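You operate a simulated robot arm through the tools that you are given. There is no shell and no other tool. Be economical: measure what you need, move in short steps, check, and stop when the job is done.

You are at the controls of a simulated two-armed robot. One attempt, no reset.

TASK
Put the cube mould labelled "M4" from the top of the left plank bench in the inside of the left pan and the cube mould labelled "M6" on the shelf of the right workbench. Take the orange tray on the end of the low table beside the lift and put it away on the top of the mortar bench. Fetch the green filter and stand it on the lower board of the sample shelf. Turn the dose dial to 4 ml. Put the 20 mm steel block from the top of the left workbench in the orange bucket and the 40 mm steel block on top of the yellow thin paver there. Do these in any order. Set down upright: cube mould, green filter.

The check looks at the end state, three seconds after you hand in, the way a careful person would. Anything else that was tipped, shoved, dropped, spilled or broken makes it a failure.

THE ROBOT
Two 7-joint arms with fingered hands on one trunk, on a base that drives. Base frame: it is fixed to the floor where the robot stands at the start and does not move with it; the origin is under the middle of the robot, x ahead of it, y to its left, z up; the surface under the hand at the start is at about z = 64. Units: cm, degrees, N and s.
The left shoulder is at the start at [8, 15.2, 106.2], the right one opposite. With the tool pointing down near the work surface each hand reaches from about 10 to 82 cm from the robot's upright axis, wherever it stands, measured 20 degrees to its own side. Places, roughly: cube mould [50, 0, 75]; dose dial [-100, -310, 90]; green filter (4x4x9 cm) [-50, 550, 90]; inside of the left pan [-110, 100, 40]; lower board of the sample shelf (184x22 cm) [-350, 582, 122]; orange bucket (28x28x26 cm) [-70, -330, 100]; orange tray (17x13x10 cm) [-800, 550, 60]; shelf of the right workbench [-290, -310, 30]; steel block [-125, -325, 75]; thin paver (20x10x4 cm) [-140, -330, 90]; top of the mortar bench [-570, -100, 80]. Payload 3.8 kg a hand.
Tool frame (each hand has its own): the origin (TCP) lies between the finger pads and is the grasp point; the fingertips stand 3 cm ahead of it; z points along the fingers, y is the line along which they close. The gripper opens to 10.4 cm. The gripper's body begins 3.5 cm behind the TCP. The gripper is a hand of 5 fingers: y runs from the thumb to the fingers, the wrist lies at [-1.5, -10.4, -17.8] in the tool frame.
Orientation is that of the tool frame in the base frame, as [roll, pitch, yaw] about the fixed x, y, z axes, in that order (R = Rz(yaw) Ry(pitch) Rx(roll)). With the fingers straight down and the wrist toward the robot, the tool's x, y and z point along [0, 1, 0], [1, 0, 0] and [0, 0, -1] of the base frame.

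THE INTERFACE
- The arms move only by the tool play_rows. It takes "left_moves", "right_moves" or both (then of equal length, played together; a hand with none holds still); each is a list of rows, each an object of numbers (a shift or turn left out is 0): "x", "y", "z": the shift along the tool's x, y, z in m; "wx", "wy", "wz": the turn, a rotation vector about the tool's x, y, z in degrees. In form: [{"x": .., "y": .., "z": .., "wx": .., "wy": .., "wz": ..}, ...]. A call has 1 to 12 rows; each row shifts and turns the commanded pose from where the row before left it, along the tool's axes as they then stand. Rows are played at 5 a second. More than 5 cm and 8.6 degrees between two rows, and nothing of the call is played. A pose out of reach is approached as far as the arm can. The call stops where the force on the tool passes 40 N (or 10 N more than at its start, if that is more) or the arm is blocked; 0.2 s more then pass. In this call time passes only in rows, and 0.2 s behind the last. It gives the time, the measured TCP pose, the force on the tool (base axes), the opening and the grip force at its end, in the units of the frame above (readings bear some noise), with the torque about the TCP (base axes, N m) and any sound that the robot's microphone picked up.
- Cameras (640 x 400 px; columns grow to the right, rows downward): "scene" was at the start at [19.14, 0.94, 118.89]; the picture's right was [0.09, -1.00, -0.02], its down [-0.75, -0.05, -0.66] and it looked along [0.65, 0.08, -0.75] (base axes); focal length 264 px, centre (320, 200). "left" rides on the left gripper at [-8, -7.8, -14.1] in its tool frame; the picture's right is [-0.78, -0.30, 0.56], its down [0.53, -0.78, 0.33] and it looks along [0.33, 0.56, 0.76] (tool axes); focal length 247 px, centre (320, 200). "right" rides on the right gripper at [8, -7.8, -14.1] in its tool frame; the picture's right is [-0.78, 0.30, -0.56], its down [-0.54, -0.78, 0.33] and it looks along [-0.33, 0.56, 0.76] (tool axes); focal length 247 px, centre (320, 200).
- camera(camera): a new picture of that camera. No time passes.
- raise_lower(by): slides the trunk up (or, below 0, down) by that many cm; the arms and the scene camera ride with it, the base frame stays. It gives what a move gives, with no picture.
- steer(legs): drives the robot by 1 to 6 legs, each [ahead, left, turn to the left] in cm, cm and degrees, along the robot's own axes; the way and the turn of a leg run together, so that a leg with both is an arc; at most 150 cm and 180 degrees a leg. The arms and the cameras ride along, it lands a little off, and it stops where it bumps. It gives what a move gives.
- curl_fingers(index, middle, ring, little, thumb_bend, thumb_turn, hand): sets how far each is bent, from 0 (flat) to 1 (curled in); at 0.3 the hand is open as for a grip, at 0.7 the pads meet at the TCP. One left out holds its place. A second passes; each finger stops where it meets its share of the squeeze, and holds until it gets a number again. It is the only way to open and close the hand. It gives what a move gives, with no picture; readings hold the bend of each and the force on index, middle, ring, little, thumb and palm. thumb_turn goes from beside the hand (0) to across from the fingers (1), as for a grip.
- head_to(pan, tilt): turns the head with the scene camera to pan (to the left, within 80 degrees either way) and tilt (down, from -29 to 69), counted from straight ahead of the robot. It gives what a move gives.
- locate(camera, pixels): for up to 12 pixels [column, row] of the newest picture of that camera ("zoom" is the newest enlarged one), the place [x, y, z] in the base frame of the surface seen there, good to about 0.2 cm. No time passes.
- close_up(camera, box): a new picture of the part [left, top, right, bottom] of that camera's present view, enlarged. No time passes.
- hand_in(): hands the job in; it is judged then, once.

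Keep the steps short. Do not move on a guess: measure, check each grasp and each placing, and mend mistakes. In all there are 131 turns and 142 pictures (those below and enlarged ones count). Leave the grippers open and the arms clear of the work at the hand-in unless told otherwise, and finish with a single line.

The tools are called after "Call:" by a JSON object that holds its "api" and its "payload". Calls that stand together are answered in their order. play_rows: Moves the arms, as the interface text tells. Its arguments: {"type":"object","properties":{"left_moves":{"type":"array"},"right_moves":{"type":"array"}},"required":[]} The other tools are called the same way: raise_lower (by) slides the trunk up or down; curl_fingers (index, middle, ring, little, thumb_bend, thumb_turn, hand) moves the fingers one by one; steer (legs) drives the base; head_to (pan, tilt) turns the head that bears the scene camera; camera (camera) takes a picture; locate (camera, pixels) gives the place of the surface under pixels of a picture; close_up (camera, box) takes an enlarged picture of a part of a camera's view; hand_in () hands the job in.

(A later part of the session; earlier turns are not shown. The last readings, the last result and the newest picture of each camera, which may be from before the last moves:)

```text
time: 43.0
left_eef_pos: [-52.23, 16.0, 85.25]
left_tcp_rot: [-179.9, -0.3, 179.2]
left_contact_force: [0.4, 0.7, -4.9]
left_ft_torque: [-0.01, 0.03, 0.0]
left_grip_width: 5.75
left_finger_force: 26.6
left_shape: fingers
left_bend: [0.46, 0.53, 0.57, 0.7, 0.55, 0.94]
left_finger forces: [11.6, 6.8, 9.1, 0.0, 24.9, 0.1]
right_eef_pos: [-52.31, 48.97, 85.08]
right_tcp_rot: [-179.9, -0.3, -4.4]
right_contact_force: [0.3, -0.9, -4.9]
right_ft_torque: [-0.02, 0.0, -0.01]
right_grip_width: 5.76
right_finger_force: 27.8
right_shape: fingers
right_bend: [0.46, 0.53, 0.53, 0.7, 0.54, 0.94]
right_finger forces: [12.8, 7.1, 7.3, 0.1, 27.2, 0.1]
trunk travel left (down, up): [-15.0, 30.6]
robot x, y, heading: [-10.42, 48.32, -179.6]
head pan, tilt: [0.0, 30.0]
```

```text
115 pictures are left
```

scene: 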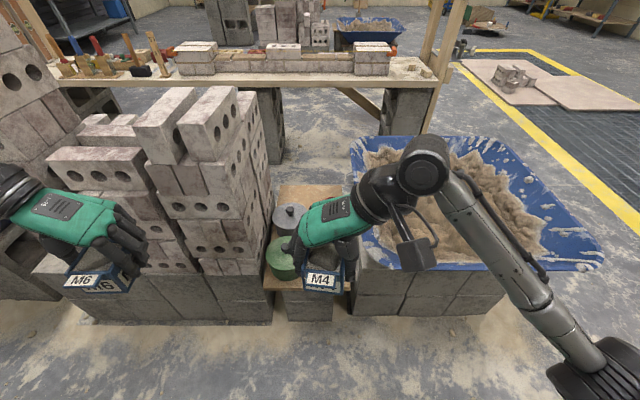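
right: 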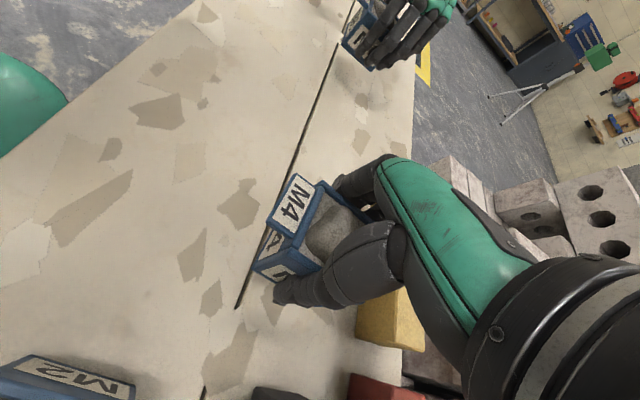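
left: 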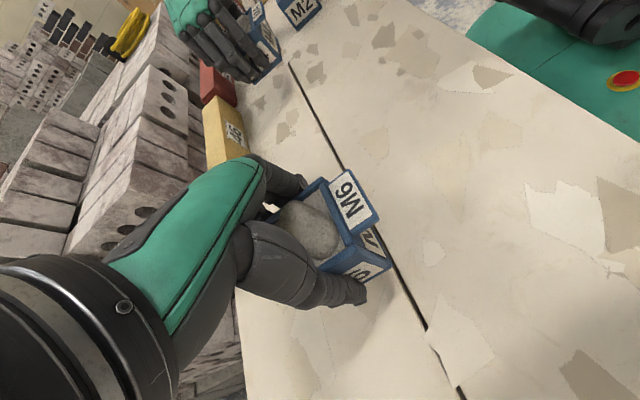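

Clear view: the pan is to my right front. I shift right 45 cm and ahead 18 cm so the right hand is over the pan, then look closely at the sand.

Call:
{"api": "steer", "payload": {"legs": [[0, -45, 0], [18, 0, 0]]}}

Call:
{"api": "head_to", "payload": {"pan": 0, "tilt": 45}}

Call:
{"api": "camera", "payload": {"camera": "scene"}}

```text
time: 46.8
left_eef_pos: [-70.63, 62.28, 85.11]
left_tcp_rot: [-179.9, -0.2, 178.0]
left_contact_force: [-0.9, 0.1, -4.2]
left_ft_torque: [0.01, 0.01, 0.0]
left_grip_width: 5.68
left_finger_force: 27.0
left_shape: fingers
left_bend: [0.46, 0.53, 0.57, 0.7, 0.55, 0.94]
left_finger forces: [11.6, 6.9, 9.0, 0.0, 24.9, 0.0]
right_eef_pos: [-69.81, 95.28, 85.03]
right_tcp_rot: [-180.0, -0.2, -5.8]
right_contact_force: [-0.7, 0.3, -3.5]
right_ft_torque: [0.01, -0.02, 0.03]
right_grip_width: 5.78
right_finger_force: 26.7
right_shape: fingers
right_bend: [0.46, 0.53, 0.53, 0.7, 0.54, 0.94]
right_finger forces: [12.8, 7.0, 7.1, 0.1, 27.1, 0.1]
trunk travel left (down, up): [-15.0, 30.6]
robot x, y, heading: [-27.61, 94.06, 179.0]
head pan, tilt: [0.0, 30.0]
```

```text
time: 47.5
left_eef_pos: [-70.48, 62.26, 85.1]
left_tcp_rot: [-179.9, -0.2, 178.0]
left_contact_force: [-0.2, 0.1, -3.5]
left_ft_torque: [-0.03, 0.03, 0.01]
left_grip_width: 5.71
left_finger_force: 25.7
left_shape: fingers
left_bend: [0.46, 0.53, 0.57, 0.7, 0.55, 0.94]
left_finger forces: [11.7, 7.0, 9.1, 0.0, 24.9, 0.0]
right_eef_pos: [-69.7, 95.2, 85.0]
right_tcp_rot: [-179.9, -0.2, -5.9]
right_contact_force: [-0.1, -1.0, -3.0]
right_ft_torque: [0.0, -0.05, 0.01]
right_grip_width: 5.75
right_finger_force: 27.2
right_shape: fingers
right_bend: [0.46, 0.53, 0.53, 0.7, 0.54, 0.94]
right_finger forces: [12.8, 7.1, 7.2, 0.0, 27.1, 0.1]
trunk travel left (down, up): [-15.0, 30.6]
robot x, y, heading: [-27.98, 93.76, 179.5]
head pan, tilt: [0.0, 45.0]
```

```text
114 pictures are left
```

scene: 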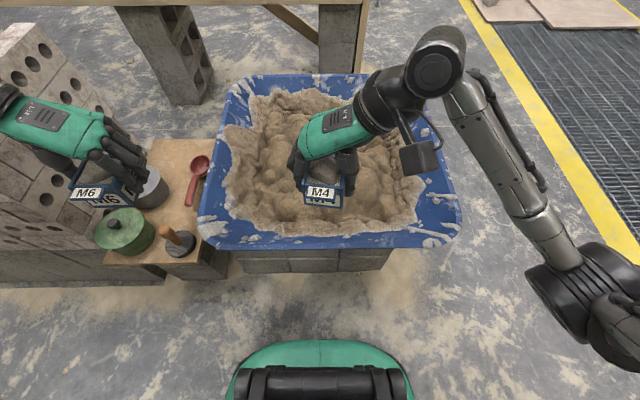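

Now I sample sand heights around candidates left of the hand.

Call:
{"api": "locate", "payload": {"camera": "scene", "pixels": [[260, 140], [280, 140], [300, 125], [260, 165], [280, 165], [260, 190], [280, 190], [260, 210], [285, 210], [310, 220], [340, 220], [380, 200]]}}

Call:
{"api": "locate", "payload": {"camera": "scene", "pixels": [[372, 170], [390, 170], [372, 190], [405, 185], [385, 155], [365, 210], [400, 205], [300, 100], [340, 110], [320, 244], [230, 130], [455, 230]]}}

Call:
{"api": "close_up", "payload": {"camera": "scene", "box": [200, 70, 460, 250]}}

```text
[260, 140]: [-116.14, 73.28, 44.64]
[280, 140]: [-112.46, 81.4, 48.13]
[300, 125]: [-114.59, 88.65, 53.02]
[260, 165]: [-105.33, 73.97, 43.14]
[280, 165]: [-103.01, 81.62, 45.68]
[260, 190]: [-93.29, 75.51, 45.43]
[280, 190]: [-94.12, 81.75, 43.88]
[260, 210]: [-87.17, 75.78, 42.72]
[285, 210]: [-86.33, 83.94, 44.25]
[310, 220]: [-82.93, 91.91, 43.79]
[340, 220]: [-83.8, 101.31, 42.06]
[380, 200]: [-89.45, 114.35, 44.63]
```

```text
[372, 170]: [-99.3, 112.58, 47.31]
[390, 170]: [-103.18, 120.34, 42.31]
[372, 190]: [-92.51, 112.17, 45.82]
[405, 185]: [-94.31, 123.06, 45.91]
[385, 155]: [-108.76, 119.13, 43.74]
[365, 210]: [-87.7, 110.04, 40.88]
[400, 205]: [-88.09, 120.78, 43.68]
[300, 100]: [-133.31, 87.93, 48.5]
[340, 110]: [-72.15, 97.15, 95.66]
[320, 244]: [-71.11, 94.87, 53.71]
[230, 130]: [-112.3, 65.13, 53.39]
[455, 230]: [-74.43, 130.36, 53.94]
```

```text
2.22 times, centred on (330, 160) of scene
```

zoom: 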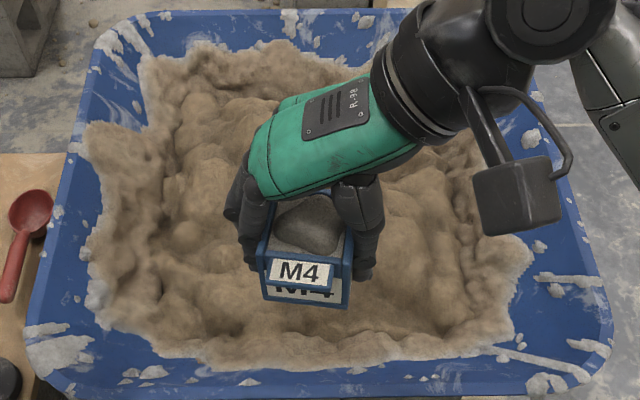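

The sand is mounded in the middle (z 53) and lower/flat along the front (z ≈ 43). I sample the front strip finely.

Call:
{"api": "locate", "payload": {"camera": "zoom", "pixels": [[170, 345], [200, 345], [230, 345], [260, 345], [290, 345], [320, 345], [170, 325], [200, 325], [230, 325], [260, 325], [290, 325], [320, 325]]}}

Call:
{"api": "locate", "payload": {"camera": "zoom", "pixels": [[170, 305], [200, 305], [230, 305], [255, 305], [170, 285], [200, 285], [230, 285], [350, 345], [380, 345], [410, 345], [380, 325], [410, 325]]}}

Call:
{"api": "locate", "payload": {"camera": "zoom", "pixels": [[380, 305], [410, 305], [440, 305], [380, 285], [410, 285], [440, 285], [470, 285], [440, 325], [470, 325], [470, 305], [410, 265], [440, 265]]}}

```text
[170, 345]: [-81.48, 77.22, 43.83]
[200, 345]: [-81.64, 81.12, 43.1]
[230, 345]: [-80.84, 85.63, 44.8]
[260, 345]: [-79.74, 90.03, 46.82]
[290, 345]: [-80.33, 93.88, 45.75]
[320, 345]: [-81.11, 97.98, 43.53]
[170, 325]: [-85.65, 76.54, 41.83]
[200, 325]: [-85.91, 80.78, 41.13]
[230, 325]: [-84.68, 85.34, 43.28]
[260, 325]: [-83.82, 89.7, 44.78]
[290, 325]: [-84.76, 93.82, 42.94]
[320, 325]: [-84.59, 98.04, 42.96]
```

```text
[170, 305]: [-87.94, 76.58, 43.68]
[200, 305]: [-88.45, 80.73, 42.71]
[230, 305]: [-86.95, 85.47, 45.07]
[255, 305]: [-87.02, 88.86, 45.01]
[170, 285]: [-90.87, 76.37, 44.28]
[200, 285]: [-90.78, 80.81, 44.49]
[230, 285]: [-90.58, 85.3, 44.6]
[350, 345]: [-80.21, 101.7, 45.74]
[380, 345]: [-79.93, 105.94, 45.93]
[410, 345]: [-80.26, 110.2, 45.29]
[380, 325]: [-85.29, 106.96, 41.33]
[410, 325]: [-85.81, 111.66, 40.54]
```

```text
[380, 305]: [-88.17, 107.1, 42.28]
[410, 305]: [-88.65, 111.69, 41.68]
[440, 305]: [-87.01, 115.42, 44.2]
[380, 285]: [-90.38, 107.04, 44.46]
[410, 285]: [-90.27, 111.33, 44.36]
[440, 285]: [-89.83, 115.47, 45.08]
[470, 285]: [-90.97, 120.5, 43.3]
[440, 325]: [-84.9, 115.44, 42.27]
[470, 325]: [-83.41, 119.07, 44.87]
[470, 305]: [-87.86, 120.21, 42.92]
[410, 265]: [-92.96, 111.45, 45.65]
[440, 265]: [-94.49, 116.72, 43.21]
```

Patch around [−88, 86.5] is fairly level at z ≈ 44.8. I move the right hand there and descend part way.

Call:
{"api": "play_rows", "payload": {"right_moves": [{"x": -0.03, "y": 0.018}, {"x": -0.03, "y": 0.018}, {"x": -0.03, "y": 0.018}, {"x": -0.03, "y": 0.018}, {"x": -0.03, "y": 0.018}, {"x": -0.023, "y": 0.015}, {"z": 0.05}, {"z": 0.05}, {"z": 0.05}, {"z": 0.05}, {"z": 0.05}, {"z": 0.03}]}}

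Call:
{"api": "camera", "payload": {"camera": "scene"}}

Call:
{"api": "camera", "payload": {"camera": "right"}}

```text
time: 50.1
left_eef_pos: [-70.47, 62.27, 85.15]
left_tcp_rot: [-179.9, -0.2, 178.1]
left_contact_force: [0.0, 0.1, -2.9]
left_ft_torque: [-0.01, 0.04, -0.02]
left_grip_width: 5.7
left_finger_force: 26.3
left_shape: fingers
left_bend: [0.46, 0.53, 0.57, 0.7, 0.55, 0.94]
left_finger forces: [11.7, 6.9, 9.1, 0.1, 24.9, 0.1]
right_eef_pos: [-86.18, 86.59, 58.44]
right_tcp_rot: [-179.9, -0.1, -5.8]
right_contact_force: [0.7, 0.0, -3.0]
right_ft_torque: [0.04, 0.0, -0.02]
right_grip_width: 5.72
right_finger_force: 26.2
right_shape: fingers
right_bend: [0.46, 0.53, 0.53, 0.7, 0.54, 0.94]
right_finger forces: [12.5, 6.9, 7.1, 0.0, 26.7, 0.0]
right hand out of reach, approached as far as the arm can: row 11, 12
trunk travel left (down, up): [-15.0, 30.6]
robot x, y, heading: [-28.1, 94.2, 179.0]
head pan, tilt: [0.0, 45.0]
```

```text
112 pictures are left
```

scene: 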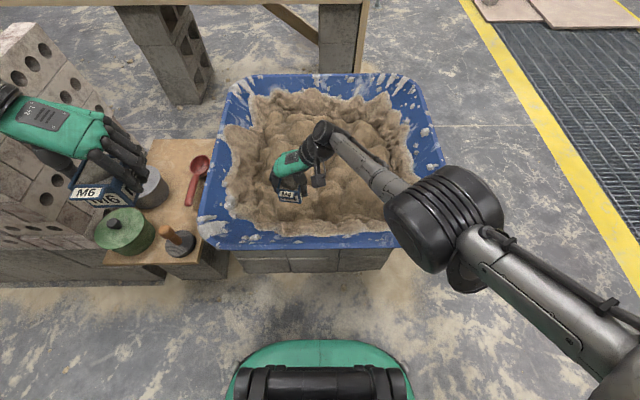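

```text
111 pictures are left
```

right: 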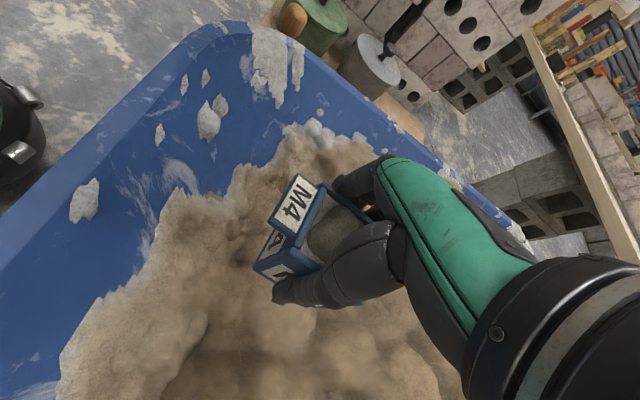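

Reach ended; I lower the trunk 6 cm so the hand comes to z ≈ 52.

Call:
{"api": "raise_lower", "payload": {"by": -6}}

Call:
{"api": "play_rows", "payload": {"right_moves": [{"z": 0.003}]}}

Call:
{"api": "close_up", "payload": {"camera": "scene", "box": [220, 100, 380, 240]}}

```text
time: 51.1
left_eef_pos: [-70.49, 62.26, 79.21]
left_tcp_rot: [-179.9, -0.2, 178.0]
left_contact_force: [0.7, 0.3, -4.2]
left_ft_torque: [-0.02, 0.07, 0.0]
left_grip_width: 5.73
left_finger_force: 25.9
left_shape: fingers
left_bend: [0.46, 0.53, 0.57, 0.7, 0.55, 0.94]
left_finger forces: [11.6, 6.7, 9.0, 0.0, 24.7, 0.1]
right_eef_pos: [-86.1, 86.59, 52.61]
right_tcp_rot: [-179.9, -0.1, -5.7]
right_contact_force: [-0.1, -0.6, -3.4]
right_ft_torque: [-0.01, -0.01, 0.0]
right_grip_width: 5.74
right_finger_force: 26.3
right_shape: fingers
right_bend: [0.46, 0.53, 0.53, 0.7, 0.54, 0.94]
right_finger forces: [12.2, 6.9, 7.0, 0.0, 26.1, 0.0]
trunk travel left (down, up): [-9.0, 36.6]
robot x, y, heading: [-27.8, 94.23, 178.9]
head pan, tilt: [0.0, 45.0]
```

```text
time: 51.5
left_eef_pos: [-70.46, 62.3, 79.16]
left_tcp_rot: [-179.9, -0.1, 178.0]
left_contact_force: [0.3, -0.1, -3.0]
left_ft_torque: [0.02, 0.02, 0.01]
left_grip_width: 5.75
left_finger_force: 26.3
left_shape: fingers
left_bend: [0.46, 0.53, 0.57, 0.7, 0.55, 0.94]
left_finger forces: [11.6, 6.8, 8.9, 0.0, 24.8, 0.0]
right_eef_pos: [-86.18, 86.65, 52.36]
right_tcp_rot: [-179.9, -0.3, -5.8]
right_contact_force: [-0.1, 0.5, -3.3]
right_ft_torque: [-0.01, -0.07, -0.02]
right_grip_width: 5.75
right_finger_force: 26.1
right_shape: fingers
right_bend: [0.46, 0.53, 0.53, 0.7, 0.54, 0.94]
right_finger forces: [12.2, 6.9, 7.0, 0.0, 26.3, 0.0]
trunk travel left (down, up): [-9.0, 36.6]
robot x, y, heading: [-27.91, 94.01, 179.2]
head pan, tilt: [0.0, 45.0]
```

```text
2.86 times, centred on (300, 170) of scene
```

zoom: 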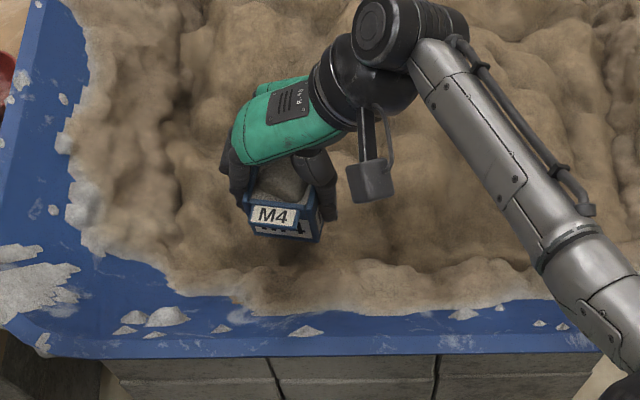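

I inch the base 3 cm ahead so the mould is over the level patch, then lower the trunk in small steps.

Call:
{"api": "steer", "payload": {"legs": [[3, 0, 0]]}}

Call:
{"api": "raise_lower", "payload": {"by": -2}}

Call:
{"api": "raise_lower", "payload": {"by": -0.7}}

```text
time: 52.4
left_eef_pos: [-73.54, 62.43, 79.1]
left_tcp_rot: [-179.8, -0.2, 177.9]
left_contact_force: [-0.5, 0.8, -4.4]
left_ft_torque: [-0.01, 0.01, 0.0]
left_grip_width: 5.74
left_finger_force: 26.2
left_shape: fingers
left_bend: [0.46, 0.53, 0.57, 0.7, 0.55, 0.94]
left_finger forces: [11.5, 6.9, 9.1, 0.1, 24.8, 0.0]
right_eef_pos: [-89.14, 86.68, 52.24]
right_tcp_rot: [-179.9, -0.3, -5.9]
right_contact_force: [0.0, 0.9, -3.4]
right_ft_torque: [-0.01, 0.01, 0.02]
right_grip_width: 5.74
right_finger_force: 26.3
right_shape: fingers
right_bend: [0.46, 0.53, 0.53, 0.7, 0.54, 0.94]
right_finger forces: [12.2, 6.9, 6.9, 0.0, 26.2, 0.0]
trunk travel left (down, up): [-9.0, 36.6]
robot x, y, heading: [-30.56, 94.26, 179.0]
head pan, tilt: [0.0, 45.0]
```

```text
time: 53.1
left_eef_pos: [-73.49, 62.36, 77.21]
left_tcp_rot: [179.9, -0.2, 177.9]
left_contact_force: [0.7, -0.3, -3.7]
left_ft_torque: [0.02, 0.01, -0.02]
left_grip_width: 5.7
left_finger_force: 26.1
left_shape: fingers
left_bend: [0.46, 0.53, 0.57, 0.7, 0.55, 0.94]
left_finger forces: [11.5, 6.8, 9.1, 0.1, 24.7, 0.1]
right_eef_pos: [-89.03, 86.72, 50.33]
right_tcp_rot: [-179.9, -0.1, -5.8]
right_contact_force: [-0.1, -0.7, -2.9]
right_ft_torque: [0.01, -0.02, 0.02]
right_grip_width: 5.73
right_finger_force: 26.3
right_shape: fingers
right_bend: [0.46, 0.53, 0.53, 0.7, 0.54, 0.94]
right_finger forces: [12.2, 6.9, 7.0, 0.0, 26.2, 0.1]
trunk travel left (down, up): [-7.0, 38.6]
robot x, y, heading: [-30.78, 93.92, 179.2]
head pan, tilt: [0.0, 45.0]
```

```text
time: 53.6
left_eef_pos: [-73.48, 62.45, 76.41]
left_tcp_rot: [-179.9, -0.2, 177.9]
left_contact_force: [0.2, -0.3, -3.6]
left_ft_torque: [0.04, 0.03, 0.02]
left_grip_width: 5.73
left_finger_force: 26.2
left_shape: fingers
left_bend: [0.46, 0.53, 0.57, 0.7, 0.55, 0.94]
left_finger forces: [11.6, 6.9, 9.1, 0.1, 24.7, 0.0]
right_eef_pos: [-89.09, 86.57, 49.73]
right_tcp_rot: [-179.9, -0.1, -5.9]
right_contact_force: [0.9, 0.0, -3.7]
right_ft_torque: [-0.02, 0.0, -0.05]
right_grip_width: 5.72
right_finger_force: 26.3
right_shape: fingers
right_bend: [0.46, 0.53, 0.54, 0.7, 0.54, 0.94]
right_finger forces: [12.2, 7.0, 7.0, 0.1, 26.2, 0.0]
trunk travel left (down, up): [-6.3, 39.3]
robot x, y, heading: [-30.74, 93.68, 179.2]
head pan, tilt: [0.0, 45.0]
```

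Call:
{"api": "raise_lower", "payload": {"by": -0.5}}

Call:
{"api": "raise_lower", "payload": {"by": -0.5}}

Call:
{"api": "raise_lower", "payload": {"by": -0.5}}

Call:
{"api": "camera", "payload": {"camera": "right"}}

```text
time: 54.2
left_eef_pos: [-73.73, 62.39, 75.87]
left_tcp_rot: [-179.9, -0.3, 177.9]
left_contact_force: [0.1, 0.0, -4.6]
left_ft_torque: [0.03, 0.03, 0.0]
left_grip_width: 5.73
left_finger_force: 26.0
left_shape: fingers
left_bend: [0.46, 0.53, 0.57, 0.7, 0.55, 0.94]
left_finger forces: [11.6, 6.8, 9.1, 0.1, 24.7, 0.1]
right_eef_pos: [-89.13, 86.66, 49.16]
right_tcp_rot: [-179.9, -0.1, -5.7]
right_contact_force: [-0.6, 0.3, -3.6]
right_ft_torque: [0.01, 0.02, -0.02]
right_grip_width: 5.73
right_finger_force: 26.0
right_shape: fingers
right_bend: [0.46, 0.53, 0.54, 0.7, 0.54, 0.94]
right_finger forces: [12.2, 6.9, 7.0, 0.0, 26.2, 0.0]
trunk travel left (down, up): [-5.8, 39.8]
robot x, y, heading: [-31.1, 93.78, 179.2]
head pan, tilt: [0.0, 45.0]
```

```text
time: 54.7
left_eef_pos: [-73.59, 62.48, 75.43]
left_tcp_rot: [-179.8, -0.2, 177.9]
left_contact_force: [0.0, 0.2, -2.9]
left_ft_torque: [0.01, 0.03, -0.02]
left_grip_width: 5.71
left_finger_force: 26.5
left_shape: fingers
left_bend: [0.46, 0.53, 0.57, 0.7, 0.55, 0.94]
left_finger forces: [11.6, 6.8, 9.1, 0.0, 24.7, 0.0]
right_eef_pos: [-89.12, 86.63, 48.72]
right_tcp_rot: [-179.9, -0.1, -5.8]
right_contact_force: [0.8, 0.5, -3.7]
right_ft_torque: [-0.01, 0.0, 0.01]
right_grip_width: 5.76
right_finger_force: 26.4
right_shape: fingers
right_bend: [0.46, 0.53, 0.54, 0.7, 0.54, 0.94]
right_finger forces: [12.2, 7.0, 7.1, 0.0, 26.2, 0.0]
trunk travel left (down, up): [-5.3, 40.3]
robot x, y, heading: [-30.98, 93.84, 179.0]
head pan, tilt: [0.0, 45.0]
```

```text
time: 55.2
left_eef_pos: [-73.58, 62.26, 74.93]
left_tcp_rot: [-179.9, -0.2, 177.9]
left_contact_force: [-0.1, -0.6, -3.4]
left_ft_torque: [-0.01, 0.06, 0.02]
left_grip_width: 5.73
left_finger_force: 25.9
left_shape: fingers
left_bend: [0.46, 0.53, 0.57, 0.7, 0.55, 0.94]
left_finger forces: [11.6, 6.7, 9.1, 0.1, 24.6, 0.0]
right_eef_pos: [-89.05, 86.66, 48.08]
right_tcp_rot: [-179.9, -0.2, -5.8]
right_contact_force: [0.2, 0.5, -3.1]
right_ft_torque: [-0.05, -0.02, 0.01]
right_grip_width: 5.74
right_finger_force: 26.0
right_shape: fingers
right_bend: [0.46, 0.53, 0.54, 0.7, 0.54, 0.94]
right_finger forces: [12.2, 6.9, 6.9, 0.1, 26.3, 0.0]
trunk travel left (down, up): [-4.8, 40.8]
robot x, y, heading: [-30.83, 94.09, 179.3]
head pan, tilt: [0.0, 45.0]
```

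```text
109 pictures are left
```

right: 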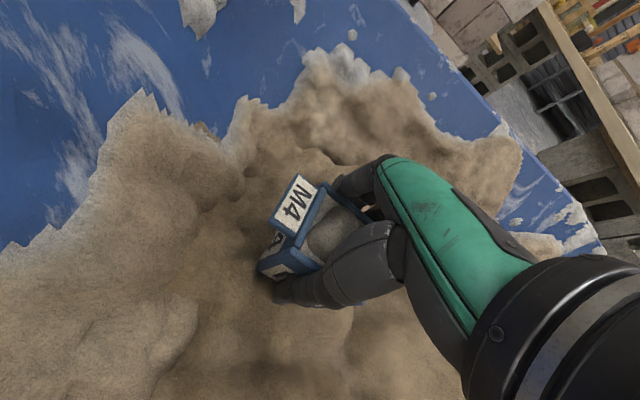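

Still no contact; the firm surface lies lower than the visible sand. I keep lowering in small steps.

Call:
{"api": "raise_lower", "payload": {"by": -0.7}}

Call:
{"api": "raise_lower", "payload": {"by": -0.7}}

Call:
{"api": "raise_lower", "payload": {"by": -0.7}}

```text
time: 55.8
left_eef_pos: [-73.58, 62.45, 74.34]
left_tcp_rot: [-179.9, -0.3, 177.9]
left_contact_force: [-0.2, 1.2, -3.1]
left_ft_torque: [0.01, 0.03, 0.01]
left_grip_width: 5.7
left_finger_force: 25.9
left_shape: fingers
left_bend: [0.46, 0.53, 0.57, 0.7, 0.55, 0.94]
left_finger forces: [11.6, 6.9, 9.1, 0.0, 24.7, 0.0]
right_eef_pos: [-89.2, 86.67, 47.52]
right_tcp_rot: [-180.0, -0.2, -5.9]
right_contact_force: [0.3, 0.2, -2.8]
right_ft_torque: [-0.02, 0.03, 0.0]
right_grip_width: 5.75
right_finger_force: 25.4
right_shape: fingers
right_bend: [0.46, 0.53, 0.54, 0.7, 0.54, 0.94]
right_finger forces: [12.1, 7.0, 7.0, 0.1, 26.2, 0.0]
trunk travel left (down, up): [-4.1, 41.5]
robot x, y, heading: [-30.95, 94.25, 179.1]
head pan, tilt: [0.0, 45.0]
```

```text
time: 56.4
left_eef_pos: [-73.58, 62.41, 73.47]
left_tcp_rot: [-179.8, -0.1, 177.9]
left_contact_force: [0.2, -0.7, -3.7]
left_ft_torque: [-0.01, 0.05, -0.03]
left_grip_width: 5.74
left_finger_force: 26.5
left_shape: fingers
left_bend: [0.46, 0.53, 0.57, 0.7, 0.55, 0.94]
left_finger forces: [11.6, 6.8, 9.1, 0.0, 24.7, 0.0]
right_eef_pos: [-89.08, 86.64, 46.65]
right_tcp_rot: [-179.8, -0.1, -5.8]
right_contact_force: [0.0, -0.5, -4.4]
right_ft_torque: [-0.01, 0.01, 0.01]
right_grip_width: 5.74
right_finger_force: 26.4
right_shape: fingers
right_bend: [0.46, 0.53, 0.54, 0.7, 0.54, 0.94]
right_finger forces: [12.2, 6.9, 7.0, 0.1, 26.2, 0.0]
trunk travel left (down, up): [-3.4, 42.2]
robot x, y, heading: [-30.93, 93.87, 178.8]
head pan, tilt: [0.0, 45.0]
```

```text
time: 56.9
left_eef_pos: [-73.59, 62.38, 72.82]
left_tcp_rot: [-179.9, -0.3, 177.9]
left_contact_force: [-0.1, 0.5, -3.5]
left_ft_torque: [0.0, 0.03, 0.0]
left_grip_width: 5.73
left_finger_force: 26.5
left_shape: fingers
left_bend: [0.46, 0.53, 0.57, 0.7, 0.55, 0.94]
left_finger forces: [11.6, 6.8, 9.0, 0.1, 24.7, 0.0]
right_eef_pos: [-89.15, 86.56, 46.16]
right_tcp_rot: [180.0, -0.1, -5.8]
right_contact_force: [-0.3, 0.9, -2.4]
right_ft_torque: [-0.04, 0.0, 0.0]
right_grip_width: 5.74
right_finger_force: 25.9
right_shape: fingers
right_bend: [0.46, 0.53, 0.54, 0.7, 0.54, 0.94]
right_finger forces: [12.2, 6.9, 7.0, 0.0, 26.2, 0.0]
trunk travel left (down, up): [-2.7, 42.9]
robot x, y, heading: [-30.88, 94.01, 179.0]
head pan, tilt: [0.0, 45.0]
```

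Call:
{"api": "raise_lower", "payload": {"by": -0.8}}

Call:
{"api": "raise_lower", "payload": {"by": -0.6}}

Call:
{"api": "raise_lower", "payload": {"by": -0.5}}

Call:
{"api": "camera", "payload": {"camera": "right"}}

```text
time: 57.5
left_eef_pos: [-73.62, 62.37, 72.04]
left_tcp_rot: [-179.9, -0.1, 178.0]
left_contact_force: [-0.6, 0.1, -3.9]
left_ft_torque: [0.0, 0.02, 0.01]
left_grip_width: 5.73
left_finger_force: 25.8
left_shape: fingers
left_bend: [0.46, 0.53, 0.57, 0.7, 0.55, 0.94]
left_finger forces: [11.6, 6.7, 9.2, 0.0, 24.7, 0.0]
right_eef_pos: [-89.17, 86.71, 45.4]
right_tcp_rot: [-179.9, -0.1, -5.7]
right_contact_force: [0.7, 0.9, -2.5]
right_ft_torque: [0.01, 0.05, 0.01]
right_grip_width: 5.75
right_finger_force: 26.6
right_shape: fingers
right_bend: [0.46, 0.53, 0.54, 0.7, 0.54, 0.94]
right_finger forces: [12.2, 6.9, 6.9, 0.0, 26.2, 0.0]
trunk travel left (down, up): [-1.9, 43.7]
robot x, y, heading: [-31.16, 93.99, 179.1]
head pan, tilt: [0.0, 45.0]
```

```text
time: 58.0
left_eef_pos: [-73.42, 62.48, 71.47]
left_tcp_rot: [-179.9, -0.2, 177.8]
left_contact_force: [0.6, -0.6, -3.5]
left_ft_torque: [0.0, 0.0, 0.04]
left_grip_width: 5.73
left_finger_force: 25.8
left_shape: fingers
left_bend: [0.46, 0.53, 0.57, 0.7, 0.55, 0.94]
left_finger forces: [11.6, 6.8, 9.1, 0.0, 24.7, 0.0]
right_eef_pos: [-89.14, 86.55, 44.69]
right_tcp_rot: [-180.0, -0.2, -5.8]
right_contact_force: [-0.7, 0.5, -3.7]
right_ft_torque: [-0.04, -0.01, 0.0]
right_grip_width: 5.71
right_finger_force: 25.9
right_shape: fingers
right_bend: [0.46, 0.53, 0.54, 0.7, 0.54, 0.94]
right_finger forces: [12.2, 6.9, 7.0, 0.0, 26.2, 0.1]
trunk travel left (down, up): [-1.3, 44.3]
robot x, y, heading: [-30.91, 94.16, 179.0]
head pan, tilt: [0.0, 45.0]
```

```text
time: 58.6
left_eef_pos: [-73.57, 62.28, 70.9]
left_tcp_rot: [-180.0, -0.2, 177.9]
left_contact_force: [0.4, -0.2, -4.3]
left_ft_torque: [-0.01, 0.01, 0.01]
left_grip_width: 5.73
left_finger_force: 25.8
left_shape: fingers
left_bend: [0.46, 0.53, 0.57, 0.7, 0.55, 0.94]
left_finger forces: [11.7, 6.8, 9.1, 0.0, 24.6, 0.0]
right_eef_pos: [-89.23, 86.62, 44.05]
right_tcp_rot: [-179.9, -0.2, -5.8]
right_contact_force: [0.6, 0.5, -3.6]
right_ft_torque: [-0.02, 0.05, 0.0]
right_grip_width: 5.74
right_finger_force: 26.4
right_shape: fingers
right_bend: [0.46, 0.53, 0.53, 0.7, 0.54, 0.94]
right_finger forces: [12.3, 6.9, 7.2, 0.1, 26.4, 0.1]
trunk travel left (down, up): [-0.8, 44.8]
robot x, y, heading: [-30.78, 94.45, 179.5]
head pan, tilt: [0.0, 45.0]
```

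```text
108 pictures are left
```

right: 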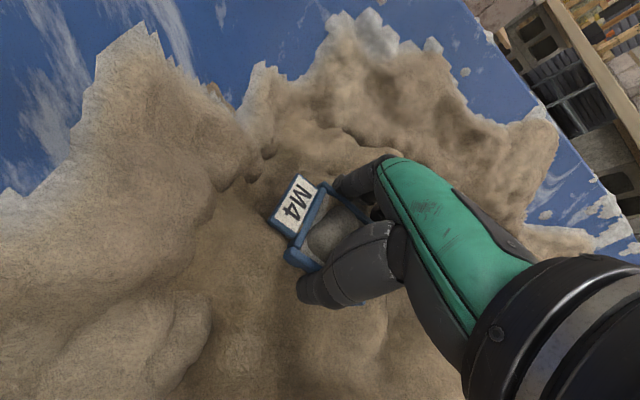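

Bottom is at z ≈ 39.5, still free. I continue with the arm in 5 mm steps, watching force.

Call:
{"api": "play_rows", "payload": {"right_moves": [{"z": 0.005}, {"z": 0.005}, {"z": 0.005}, {"z": 0.005}]}}

```text
time: 59.5
left_eef_pos: [-73.47, 62.43, 70.98]
left_tcp_rot: [-179.8, -0.2, 177.9]
left_contact_force: [-0.1, 0.0, -4.0]
left_ft_torque: [-0.01, -0.01, 0.02]
left_grip_width: 5.72
left_finger_force: 26.3
left_shape: fingers
left_bend: [0.46, 0.53, 0.57, 0.7, 0.55, 0.94]
left_finger forces: [11.6, 6.9, 9.2, 0.0, 24.8, 0.1]
right_eef_pos: [-89.57, 86.42, 43.49]
right_tcp_rot: [179.1, 0.6, -5.8]
right_contact_force: [7.1, 5.8, 26.7]
right_ft_torque: [-0.36, 0.16, 0.07]
right_grip_width: 5.78
right_finger_force: 29.4
right_shape: fingers
right_bend: [0.47, 0.54, 0.54, 0.7, 0.57, 0.93]
right_finger forces: [11.2, 7.4, 7.3, 0.0, 32.1, 0.0]
trunk travel left (down, up): [-0.8, 44.8]
robot x, y, heading: [-31.51, 94.03, 178.8]
head pan, tilt: [0.0, 45.0]
stopped in row 4 (right hand): the force on the tool passed its limit at 44 N (the readings are from after the stop); the commanded pose is now the measured one
```

Contact at z ≈ 43.5 (27 N up). I ease the pressure 2 mm and check.

Call:
{"api": "play_rows", "payload": {"right_moves": [{"z": -0.002}]}}

```text
time: 59.9
left_eef_pos: [-73.48, 62.4, 71.06]
left_tcp_rot: [-179.9, -0.3, 177.9]
left_contact_force: [-0.5, 0.2, -3.7]
left_ft_torque: [0.01, 0.01, -0.04]
left_grip_width: 5.72
left_finger_force: 26.1
left_shape: fingers
left_bend: [0.46, 0.53, 0.57, 0.7, 0.55, 0.94]
left_finger forces: [11.6, 6.8, 9.0, 0.0, 24.7, 0.0]
right_eef_pos: [-89.48, 86.37, 43.51]
right_tcp_rot: [179.2, 0.5, -5.9]
right_contact_force: [-2.9, 0.5, 23.0]
right_ft_torque: [-0.61, 0.3, 0.02]
right_grip_width: 5.78
right_finger_force: 29.3
right_shape: fingers
right_bend: [0.46, 0.53, 0.53, 0.7, 0.57, 0.93]
right_finger forces: [12.4, 8.5, 8.6, 0.1, 29.4, 0.1]
trunk travel left (down, up): [-0.8, 44.8]
robot x, y, heading: [-30.71, 93.61, 178.8]
head pan, tilt: [0.0, 45.0]
```

Call:
{"api": "play_rows", "payload": {"right_moves": [{"z": -0.002}, {"z": -0.001}]}}

Call:
{"api": "close_up", "payload": {"camera": "scene", "box": [230, 130, 350, 230]}}

```text
time: 60.5
left_eef_pos: [-73.42, 62.36, 71.09]
left_tcp_rot: [-179.9, -0.2, 177.9]
left_contact_force: [-0.1, 0.0, -3.7]
left_ft_torque: [0.0, -0.01, 0.01]
left_grip_width: 5.7
left_finger_force: 26.0
left_shape: fingers
left_bend: [0.46, 0.53, 0.57, 0.7, 0.55, 0.94]
left_finger forces: [11.6, 6.8, 9.1, 0.1, 24.7, 0.0]
right_eef_pos: [-89.35, 86.42, 43.52]
right_tcp_rot: [179.5, 0.4, -5.9]
right_contact_force: [-7.5, -2.2, 18.8]
right_ft_torque: [-0.67, 0.39, -0.04]
right_grip_width: 5.77
right_finger_force: 29.8
right_shape: fingers
right_bend: [0.46, 0.53, 0.53, 0.7, 0.57, 0.94]
right_finger forces: [13.8, 9.1, 9.0, 0.0, 27.9, 0.0]
trunk travel left (down, up): [-0.8, 44.8]
robot x, y, heading: [-30.98, 93.83, 179.2]
head pan, tilt: [0.0, 45.0]
```

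```text
4.00 times, centred on (290, 180) of scene
```

zoom: 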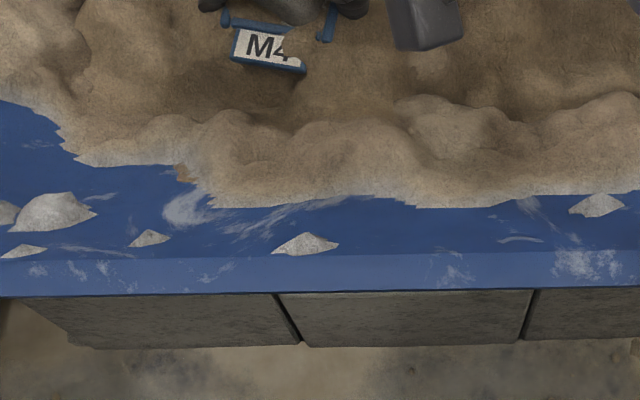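

The mould rests on the pan floor, level within 0.5°. I open the right hand.

Call:
{"api": "curl_fingers", "payload": {"hand": "right", "index": 0.3, "middle": 0.3, "ring": 0.3, "little": 0.3, "thumb_bend": 0.3}}

Call:
{"api": "play_rows", "payload": {"right_moves": [{"z": -0.01}, {"z": -0.02}, {"z": -0.03}, {"z": -0.03}, {"z": -0.03}]}}

Call:
{"api": "camera", "payload": {"camera": "right"}}

```text
time: 61.5
left_eef_pos: [-73.55, 62.43, 70.93]
left_tcp_rot: [-179.8, -0.3, 177.9]
left_contact_force: [-0.2, -0.9, -3.5]
left_ft_torque: [-0.02, 0.05, 0.0]
left_grip_width: 5.71
left_finger_force: 26.3
left_shape: fingers
left_bend: [0.46, 0.53, 0.57, 0.7, 0.55, 0.94]
left_finger forces: [11.6, 6.8, 9.1, 0.0, 24.6, 0.0]
right_eef_pos: [-89.29, 86.47, 43.25]
right_tcp_rot: [179.7, 0.2, -5.9]
right_contact_force: [0.4, 0.1, -0.7]
right_ft_torque: [-0.01, -0.01, 0.03]
right_grip_width: 10.3
right_finger_force: 0.0
right_shape: fingers
right_bend: [0.3, 0.3, 0.3, 0.3, 0.3, 0.97]
right_finger forces: [0.0, 0.0, 0.0, 0.1, 0.0, 0.0]
trunk travel left (down, up): [-0.8, 44.8]
robot x, y, heading: [-30.76, 94.15, 179.0]
head pan, tilt: [0.0, 45.0]
```

```text
time: 62.7
left_eef_pos: [-73.62, 62.4, 71.06]
left_tcp_rot: [-179.8, -0.2, 177.9]
left_contact_force: [0.6, 0.2, -2.5]
left_ft_torque: [0.03, 0.02, 0.0]
left_grip_width: 5.74
left_finger_force: 26.4
left_shape: fingers
left_bend: [0.46, 0.53, 0.57, 0.7, 0.55, 0.94]
left_finger forces: [11.7, 6.7, 9.0, 0.1, 24.8, 0.0]
right_eef_pos: [-89.18, 86.32, 55.19]
right_tcp_rot: [179.6, 0.3, -5.8]
right_contact_force: [0.9, -1.0, -0.1]
right_ft_torque: [0.01, -0.02, 0.02]
right_grip_width: 10.31
right_finger_force: 0.2
right_shape: fingers
right_bend: [0.3, 0.3, 0.3, 0.3, 0.3, 0.97]
right_finger forces: [0.1, 0.1, 0.0, 0.0, 0.0, 0.1]
trunk travel left (down, up): [-0.8, 44.8]
robot x, y, heading: [-31.35, 94.16, 179.1]
head pan, tilt: [0.0, 45.0]
```

```text
106 pictures are left
```

right: 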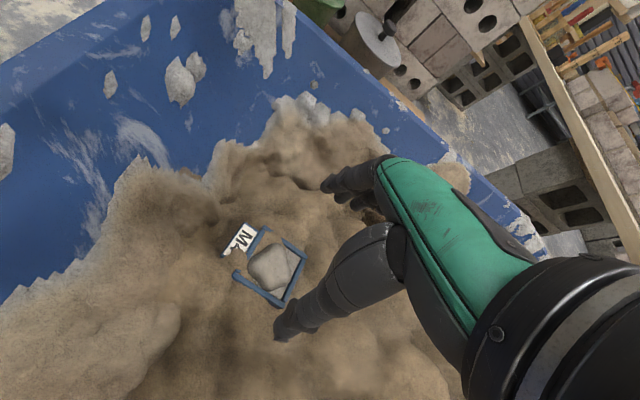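

M4 stands upright in the pan with its stone. I raise the arm and trunk, retract and drive back to the aisle, turning to face −y toward the workbenches.

Call:
{"api": "raise_lower", "payload": {"by": 14}}

Call:
{"api": "play_rows", "payload": {"right_moves": [{"z": -0.05}, {"z": -0.05}, {"z": -0.04}, {"x": 0.04}, {"x": 0.04}, {"x": 0.04}, {"x": 0.04}, {"x": 0.04}]}}

Call:
{"api": "steer", "payload": {"legs": [[-18, 0, 0], [0, 45, 0]]}}

Call:
{"api": "head_to", "payload": {"pan": 60, "tilt": 20}}

Call:
{"api": "camera", "payload": {"camera": "scene"}}

```text
time: 64.3
left_eef_pos: [-73.63, 62.43, 84.96]
left_tcp_rot: [-179.9, -0.1, 178.0]
left_contact_force: [-0.8, 0.3, -3.8]
left_ft_torque: [-0.01, -0.05, 0.02]
left_grip_width: 5.73
left_finger_force: 25.9
left_shape: fingers
left_bend: [0.46, 0.53, 0.57, 0.7, 0.55, 0.94]
left_finger forces: [11.7, 6.7, 9.1, 0.1, 24.7, 0.0]
right_eef_pos: [-89.42, 86.57, 69.34]
right_tcp_rot: [179.7, 0.2, -5.8]
right_contact_force: [-0.2, 0.7, -0.2]
right_ft_torque: [0.01, 0.0, 0.0]
right_grip_width: 10.31
right_finger_force: 0.0
right_shape: fingers
right_bend: [0.3, 0.3, 0.3, 0.3, 0.3, 0.97]
right_finger forces: [0.1, 0.0, 0.1, 0.0, 0.0, 0.0]
trunk travel left (down, up): [-14.8, 30.8]
robot x, y, heading: [-31.01, 94.0, 179.1]
head pan, tilt: [0.0, 45.0]
```

```text
time: 66.2
left_eef_pos: [-73.58, 62.42, 84.96]
left_tcp_rot: [-179.8, -0.2, 177.9]
left_contact_force: [0.1, 0.0, -4.6]
left_ft_torque: [-0.02, 0.03, -0.01]
left_grip_width: 5.7
left_finger_force: 26.8
left_shape: fingers
left_bend: [0.46, 0.53, 0.57, 0.7, 0.55, 0.94]
left_finger forces: [11.6, 6.9, 9.1, 0.0, 24.7, 0.0]
right_eef_pos: [-69.27, 84.94, 83.4]
right_tcp_rot: [179.6, 0.3, -5.9]
right_contact_force: [0.8, 1.0, -0.3]
right_ft_torque: [0.01, 0.03, -0.01]
right_grip_width: 10.29
right_finger_force: 0.1
right_shape: fingers
right_bend: [0.3, 0.3, 0.3, 0.3, 0.3, 0.97]
right_finger forces: [0.0, 0.0, 0.0, 0.0, 0.0, 0.1]
trunk travel left (down, up): [-14.8, 30.8]
robot x, y, heading: [-30.91, 93.71, 179.2]
head pan, tilt: [0.0, 45.0]
```

```text
time: 70.0
left_eef_pos: [-56.82, 17.65, 84.9]
left_tcp_rot: [180.0, -0.2, 177.4]
left_contact_force: [-0.6, -0.6, -4.5]
left_ft_torque: [0.04, -0.01, 0.01]
left_grip_width: 5.72
left_finger_force: 26.8
left_shape: fingers
left_bend: [0.46, 0.53, 0.57, 0.7, 0.55, 0.94]
left_finger forces: [11.6, 6.8, 9.1, 0.0, 24.7, 0.1]
right_eef_pos: [-52.37, 40.04, 83.42]
right_tcp_rot: [179.7, 0.2, -6.3]
right_contact_force: [0.4, 0.2, -0.3]
right_ft_torque: [0.0, 0.02, 0.01]
right_grip_width: 10.29
right_finger_force: 0.2
right_shape: fingers
right_bend: [0.3, 0.3, 0.3, 0.3, 0.3, 0.97]
right_finger forces: [0.0, 0.0, 0.0, 0.0, 0.0, 0.0]
trunk travel left (down, up): [-14.8, 30.8]
robot x, y, heading: [-13.78, 48.87, 178.7]
head pan, tilt: [0.0, 45.0]
```

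```text
time: 71.3
left_eef_pos: [-56.73, 17.59, 85.03]
left_tcp_rot: [-180.0, -0.1, 177.4]
left_contact_force: [-0.3, 0.2, -3.4]
left_ft_torque: [0.04, 0.01, 0.01]
left_grip_width: 5.71
left_finger_force: 25.8
left_shape: fingers
left_bend: [0.46, 0.53, 0.57, 0.7, 0.55, 0.94]
left_finger forces: [11.6, 6.7, 9.1, 0.0, 24.7, 0.1]
right_eef_pos: [-52.29, 40.18, 83.45]
right_tcp_rot: [179.6, 0.3, -6.3]
right_contact_force: [0.0, 0.7, -0.1]
right_ft_torque: [0.0, -0.01, -0.02]
right_grip_width: 10.3
right_finger_force: 0.0
right_shape: fingers
right_bend: [0.3, 0.3, 0.3, 0.3, 0.3, 0.97]
right_finger forces: [0.0, 0.0, 0.0, 0.0, 0.0, 0.0]
trunk travel left (down, up): [-14.8, 30.8]
robot x, y, heading: [-13.54, 49.36, 178.5]
head pan, tilt: [60.0, 20.0]
```

```text
105 pictures are left
```

scene: 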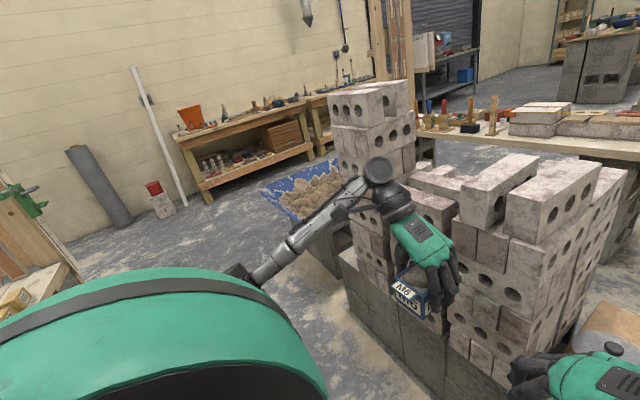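

I locate the brick stack face and the bench post to define the aisle.

Call:
{"api": "locate", "payload": {"camera": "scene", "pixels": [[340, 110], [380, 240], [500, 270], [550, 240], [500, 200], [20, 220], [50, 270], [330, 165], [270, 195], [410, 360], [470, 390], [600, 340]]}}

Call:
{"api": "play_rows", "payload": {"left_moves": [{"x": -0.03, "y": 0.03}, {"x": -0.03, "y": 0.03}, {"y": 0.03}, {"y": 0.03}]}}

```text
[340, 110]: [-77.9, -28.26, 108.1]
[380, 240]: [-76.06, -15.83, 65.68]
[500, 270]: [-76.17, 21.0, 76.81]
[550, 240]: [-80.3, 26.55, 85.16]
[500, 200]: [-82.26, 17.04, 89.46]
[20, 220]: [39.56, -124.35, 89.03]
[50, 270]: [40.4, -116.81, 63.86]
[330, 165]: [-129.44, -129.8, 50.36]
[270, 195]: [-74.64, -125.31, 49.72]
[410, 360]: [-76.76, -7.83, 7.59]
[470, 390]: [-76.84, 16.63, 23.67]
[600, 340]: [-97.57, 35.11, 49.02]
```

```text
time: 72.3
left_eef_pos: [-50.1, 29.37, 85.11]
left_tcp_rot: [-179.8, -0.2, 177.4]
left_contact_force: [3.6, -6.5, -2.8]
left_ft_torque: [0.08, 0.09, 0.09]
left_grip_width: 5.71
left_finger_force: 28.3
left_shape: fingers
left_bend: [0.46, 0.54, 0.58, 0.7, 0.55, 0.94]
left_finger forces: [10.9, 6.4, 12.4, 0.0, 26.3, 0.1]
right_eef_pos: [-52.35, 40.32, 83.34]
right_tcp_rot: [179.6, 0.3, -6.7]
right_contact_force: [-3.5, 6.8, -1.0]
right_ft_torque: [-0.06, -0.09, -0.33]
right_grip_width: 10.28
right_finger_force: 0.0
right_shape: fingers
right_bend: [0.3, 0.32, 0.3, 0.3, 0.3, 0.97]
right_finger forces: [0.1, 0.0, 0.0, 0.0, 0.1, 0.1]
trunk travel left (down, up): [-14.8, 30.8]
robot x, y, heading: [-13.77, 49.16, 178.8]
head pan, tilt: [60.0, 20.0]
```

The hands brushed each other; I move the right one away at once and check M6.

Call:
{"api": "play_rows", "payload": {"right_moves": [{"y": -0.03}, {"y": -0.03}, {"y": -0.04}]}}

Call:
{"api": "camera", "payload": {"camera": "left"}}

```text
time: 73.1
left_eef_pos: [-50.08, 29.44, 85.04]
left_tcp_rot: [-179.8, -0.2, 177.4]
left_contact_force: [-0.2, 0.4, -3.9]
left_ft_torque: [-0.03, 0.04, 0.04]
left_grip_width: 5.72
left_finger_force: 26.9
left_shape: fingers
left_bend: [0.46, 0.54, 0.58, 0.7, 0.55, 0.94]
left_finger forces: [11.7, 7.0, 9.9, 0.0, 25.1, 0.0]
right_eef_pos: [-51.14, 50.11, 82.99]
right_tcp_rot: [179.5, 0.2, -6.3]
right_contact_force: [0.2, 0.1, 0.3]
right_ft_torque: [-0.02, 0.0, 0.0]
right_grip_width: 10.3
right_finger_force: 0.0
right_shape: fingers
right_bend: [0.3, 0.3, 0.3, 0.3, 0.3, 0.97]
right_finger forces: [0.0, 0.0, 0.0, 0.0, 0.1, 0.0]
trunk travel left (down, up): [-14.8, 30.8]
robot x, y, heading: [-13.71, 48.71, 178.4]
head pan, tilt: [60.0, 20.0]
```

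```text
104 pictures are left
```

left: 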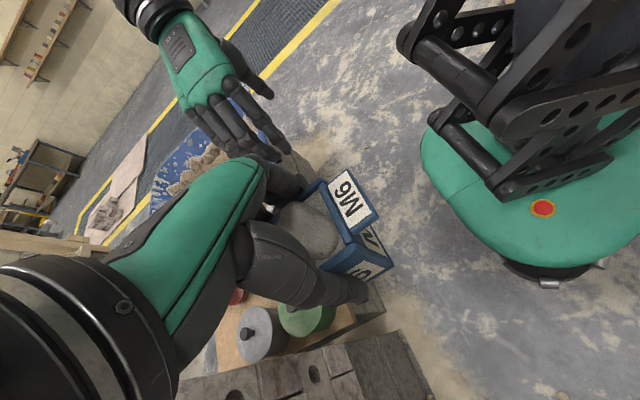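

M6 is intact. I turn left to face −y and look ahead down the aisle.

Call:
{"api": "steer", "payload": {"legs": [[0, 0, 46], [0, 0, 45]]}}

Call:
{"api": "head_to", "payload": {"pan": 0, "tilt": 25}}

Call:
{"api": "camera", "payload": {"camera": "scene"}}

```text
time: 77.6
left_eef_pos: [6.31, 12.86, 85.11]
left_tcp_rot: [-180.0, -0.2, -91.6]
left_contact_force: [1.5, 0.5, -2.5]
left_ft_torque: [-0.01, 0.01, -0.02]
left_grip_width: 5.7
left_finger_force: 25.9
left_shape: fingers
left_bend: [0.46, 0.54, 0.58, 0.7, 0.55, 0.94]
left_finger forces: [11.2, 6.8, 10.6, 0.0, 24.4, 0.0]
right_eef_pos: [-14.38, 11.39, 83.08]
right_tcp_rot: [179.5, 0.1, 84.6]
right_contact_force: [0.0, -0.6, -0.4]
right_ft_torque: [0.01, -0.02, -0.02]
right_grip_width: 10.3
right_finger_force: 0.1
right_shape: fingers
right_bend: [0.3, 0.3, 0.3, 0.3, 0.3, 0.97]
right_finger forces: [0.0, 0.0, 0.1, 0.1, 0.1, 0.1]
trunk travel left (down, up): [-14.8, 30.8]
robot x, y, heading: [-13.72, 49.13, -90.6]
head pan, tilt: [60.0, 20.0]
```

```text
time: 78.9
left_eef_pos: [6.31, 12.86, 85.04]
left_tcp_rot: [-179.8, -0.2, -91.7]
left_contact_force: [0.3, -0.8, -2.4]
left_ft_torque: [-0.06, 0.0, -0.01]
left_grip_width: 5.7
left_finger_force: 26.4
left_shape: fingers
left_bend: [0.46, 0.54, 0.58, 0.7, 0.55, 0.94]
left_finger forces: [11.3, 6.8, 10.6, 0.1, 24.5, 0.0]
right_eef_pos: [-14.38, 11.46, 82.95]
right_tcp_rot: [179.5, 0.2, 84.6]
right_contact_force: [-0.1, 0.6, -1.0]
right_ft_torque: [0.0, 0.02, 0.0]
right_grip_width: 10.31
right_finger_force: 0.0
right_shape: fingers
right_bend: [0.3, 0.3, 0.3, 0.3, 0.3, 0.97]
right_finger forces: [0.0, 0.0, 0.1, 0.0, 0.1, 0.0]
trunk travel left (down, up): [-14.8, 30.8]
robot x, y, heading: [-13.95, 49.13, -90.5]
head pan, tilt: [0.0, 25.0]
```

```text
103 pictures are left
```

scene: 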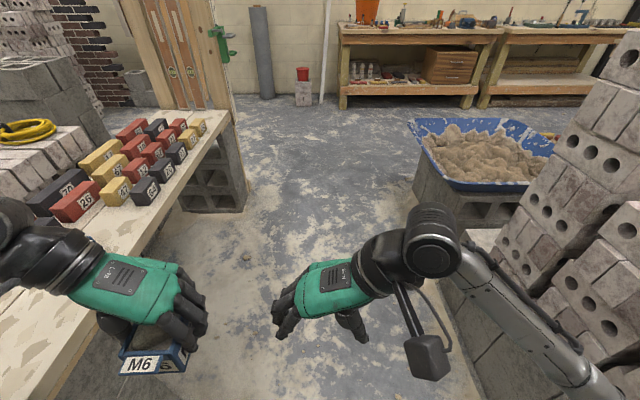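

Call:
{"api": "locate", "payload": {"camera": "scene", "pixels": [[220, 60], [232, 45], [235, 95], [432, 240], [600, 370], [470, 270], [10, 220], [60, 245], [435, 165], [590, 200], [560, 290]]}}

Call:
{"api": "steer", "payload": {"legs": [[0, -4, 0], [70, 0, 0]]}}

```text
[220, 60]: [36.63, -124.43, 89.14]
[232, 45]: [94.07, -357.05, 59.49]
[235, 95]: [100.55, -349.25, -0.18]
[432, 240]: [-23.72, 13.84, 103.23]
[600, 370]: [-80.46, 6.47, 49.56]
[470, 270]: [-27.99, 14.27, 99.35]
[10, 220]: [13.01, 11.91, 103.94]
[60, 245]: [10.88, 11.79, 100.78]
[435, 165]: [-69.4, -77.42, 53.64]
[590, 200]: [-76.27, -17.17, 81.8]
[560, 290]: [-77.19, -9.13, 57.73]
```

```text
time: 83.3
left_eef_pos: [0.64, -58.58, 85.08]
left_tcp_rot: [-179.9, -0.2, -92.5]
left_contact_force: [-0.1, 0.4, -3.1]
left_ft_torque: [0.01, -0.01, 0.02]
left_grip_width: 5.71
left_finger_force: 26.3
left_shape: fingers
left_bend: [0.46, 0.54, 0.58, 0.7, 0.55, 0.94]
left_finger forces: [11.2, 6.9, 10.6, 0.0, 24.5, 0.1]
right_eef_pos: [-20.18, -59.65, 82.96]
right_tcp_rot: [179.6, 0.2, 83.7]
right_contact_force: [0.2, 0.1, -0.4]
right_ft_torque: [0.04, -0.01, -0.01]
right_grip_width: 10.28
right_finger_force: 0.1
right_shape: fingers
right_bend: [0.3, 0.3, 0.3, 0.3, 0.3, 0.97]
right_finger forces: [0.1, 0.0, 0.0, 0.0, 0.1, 0.0]
trunk travel left (down, up): [-14.8, 30.8]
robot x, y, heading: [-19.07, -21.96, -91.4]
head pan, tilt: [0.0, 25.0]
```

Call:
{"api": "steer", "payload": {"legs": [[60, 0, 0.7], [60, 0, 0.7]]}}

Call:
{"api": "head_to", "payload": {"pan": -25, "tilt": 15}}

Call:
{"api": "camera", "payload": {"camera": "scene"}}

```text
time: 88.3
left_eef_pos: [1.56, -143.13, 84.95]
left_tcp_rot: [179.4, 0.5, -88.7]
left_contact_force: [1.0, -0.3, -4.4]
left_ft_torque: [-0.03, 0.03, 0.03]
left_grip_width: 5.72
left_finger_force: 27.2
left_shape: fingers
left_bend: [0.46, 0.54, 0.58, 0.7, 0.55, 0.94]
left_finger forces: [11.4, 6.9, 10.4, 0.1, 24.6, 0.0]
right_eef_pos: [-18.87, -146.09, 83.42]
right_tcp_rot: [179.3, 0.9, 87.7]
right_contact_force: [0.5, -0.2, -0.4]
right_ft_torque: [0.01, 0.01, 0.01]
right_grip_width: 10.3
right_finger_force: 0.1
right_shape: fingers
right_bend: [0.3, 0.3, 0.3, 0.3, 0.3, 0.98]
right_finger forces: [0.0, 0.0, 0.1, 0.0, 0.0, 0.0]
trunk travel left (down, up): [-14.8, 30.8]
robot x, y, heading: [-19.8, -109.38, -87.4]
head pan, tilt: [0.0, 25.0]
stopped in leg 2: the robot was blocked; the commanded pose is now the measured one
```

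```text
time: 89.2
left_eef_pos: [1.44, -143.14, 85.2]
left_tcp_rot: [179.5, 0.2, -88.8]
left_contact_force: [-0.3, -0.3, -4.1]
left_ft_torque: [-0.04, 0.02, 0.0]
left_grip_width: 5.73
left_finger_force: 27.2
left_shape: fingers
left_bend: [0.46, 0.54, 0.58, 0.7, 0.55, 0.94]
left_finger forces: [11.3, 6.9, 10.5, 0.1, 24.6, 0.1]
right_eef_pos: [-18.72, -146.01, 83.57]
right_tcp_rot: [179.3, 1.0, 87.7]
right_contact_force: [0.0, 0.1, -0.1]
right_ft_torque: [0.02, 0.0, -0.02]
right_grip_width: 10.31
right_finger_force: 0.2
right_shape: fingers
right_bend: [0.3, 0.3, 0.3, 0.3, 0.3, 0.98]
right_finger forces: [0.1, 0.1, 0.0, 0.0, 0.0, 0.1]
trunk travel left (down, up): [-14.8, 30.8]
robot x, y, heading: [-19.71, -109.47, -87.7]
head pan, tilt: [-25.0, 15.0]
```

```text
102 pictures are left
```

scene: 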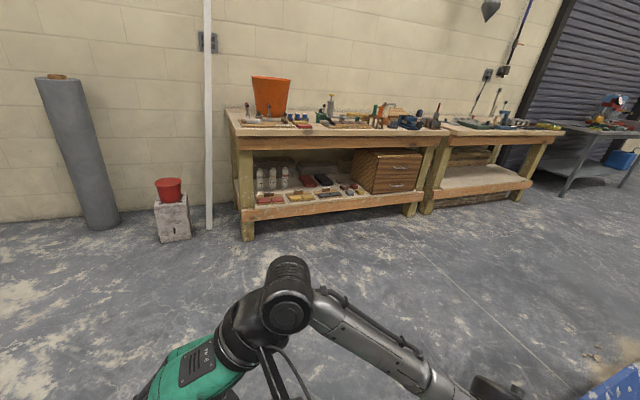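

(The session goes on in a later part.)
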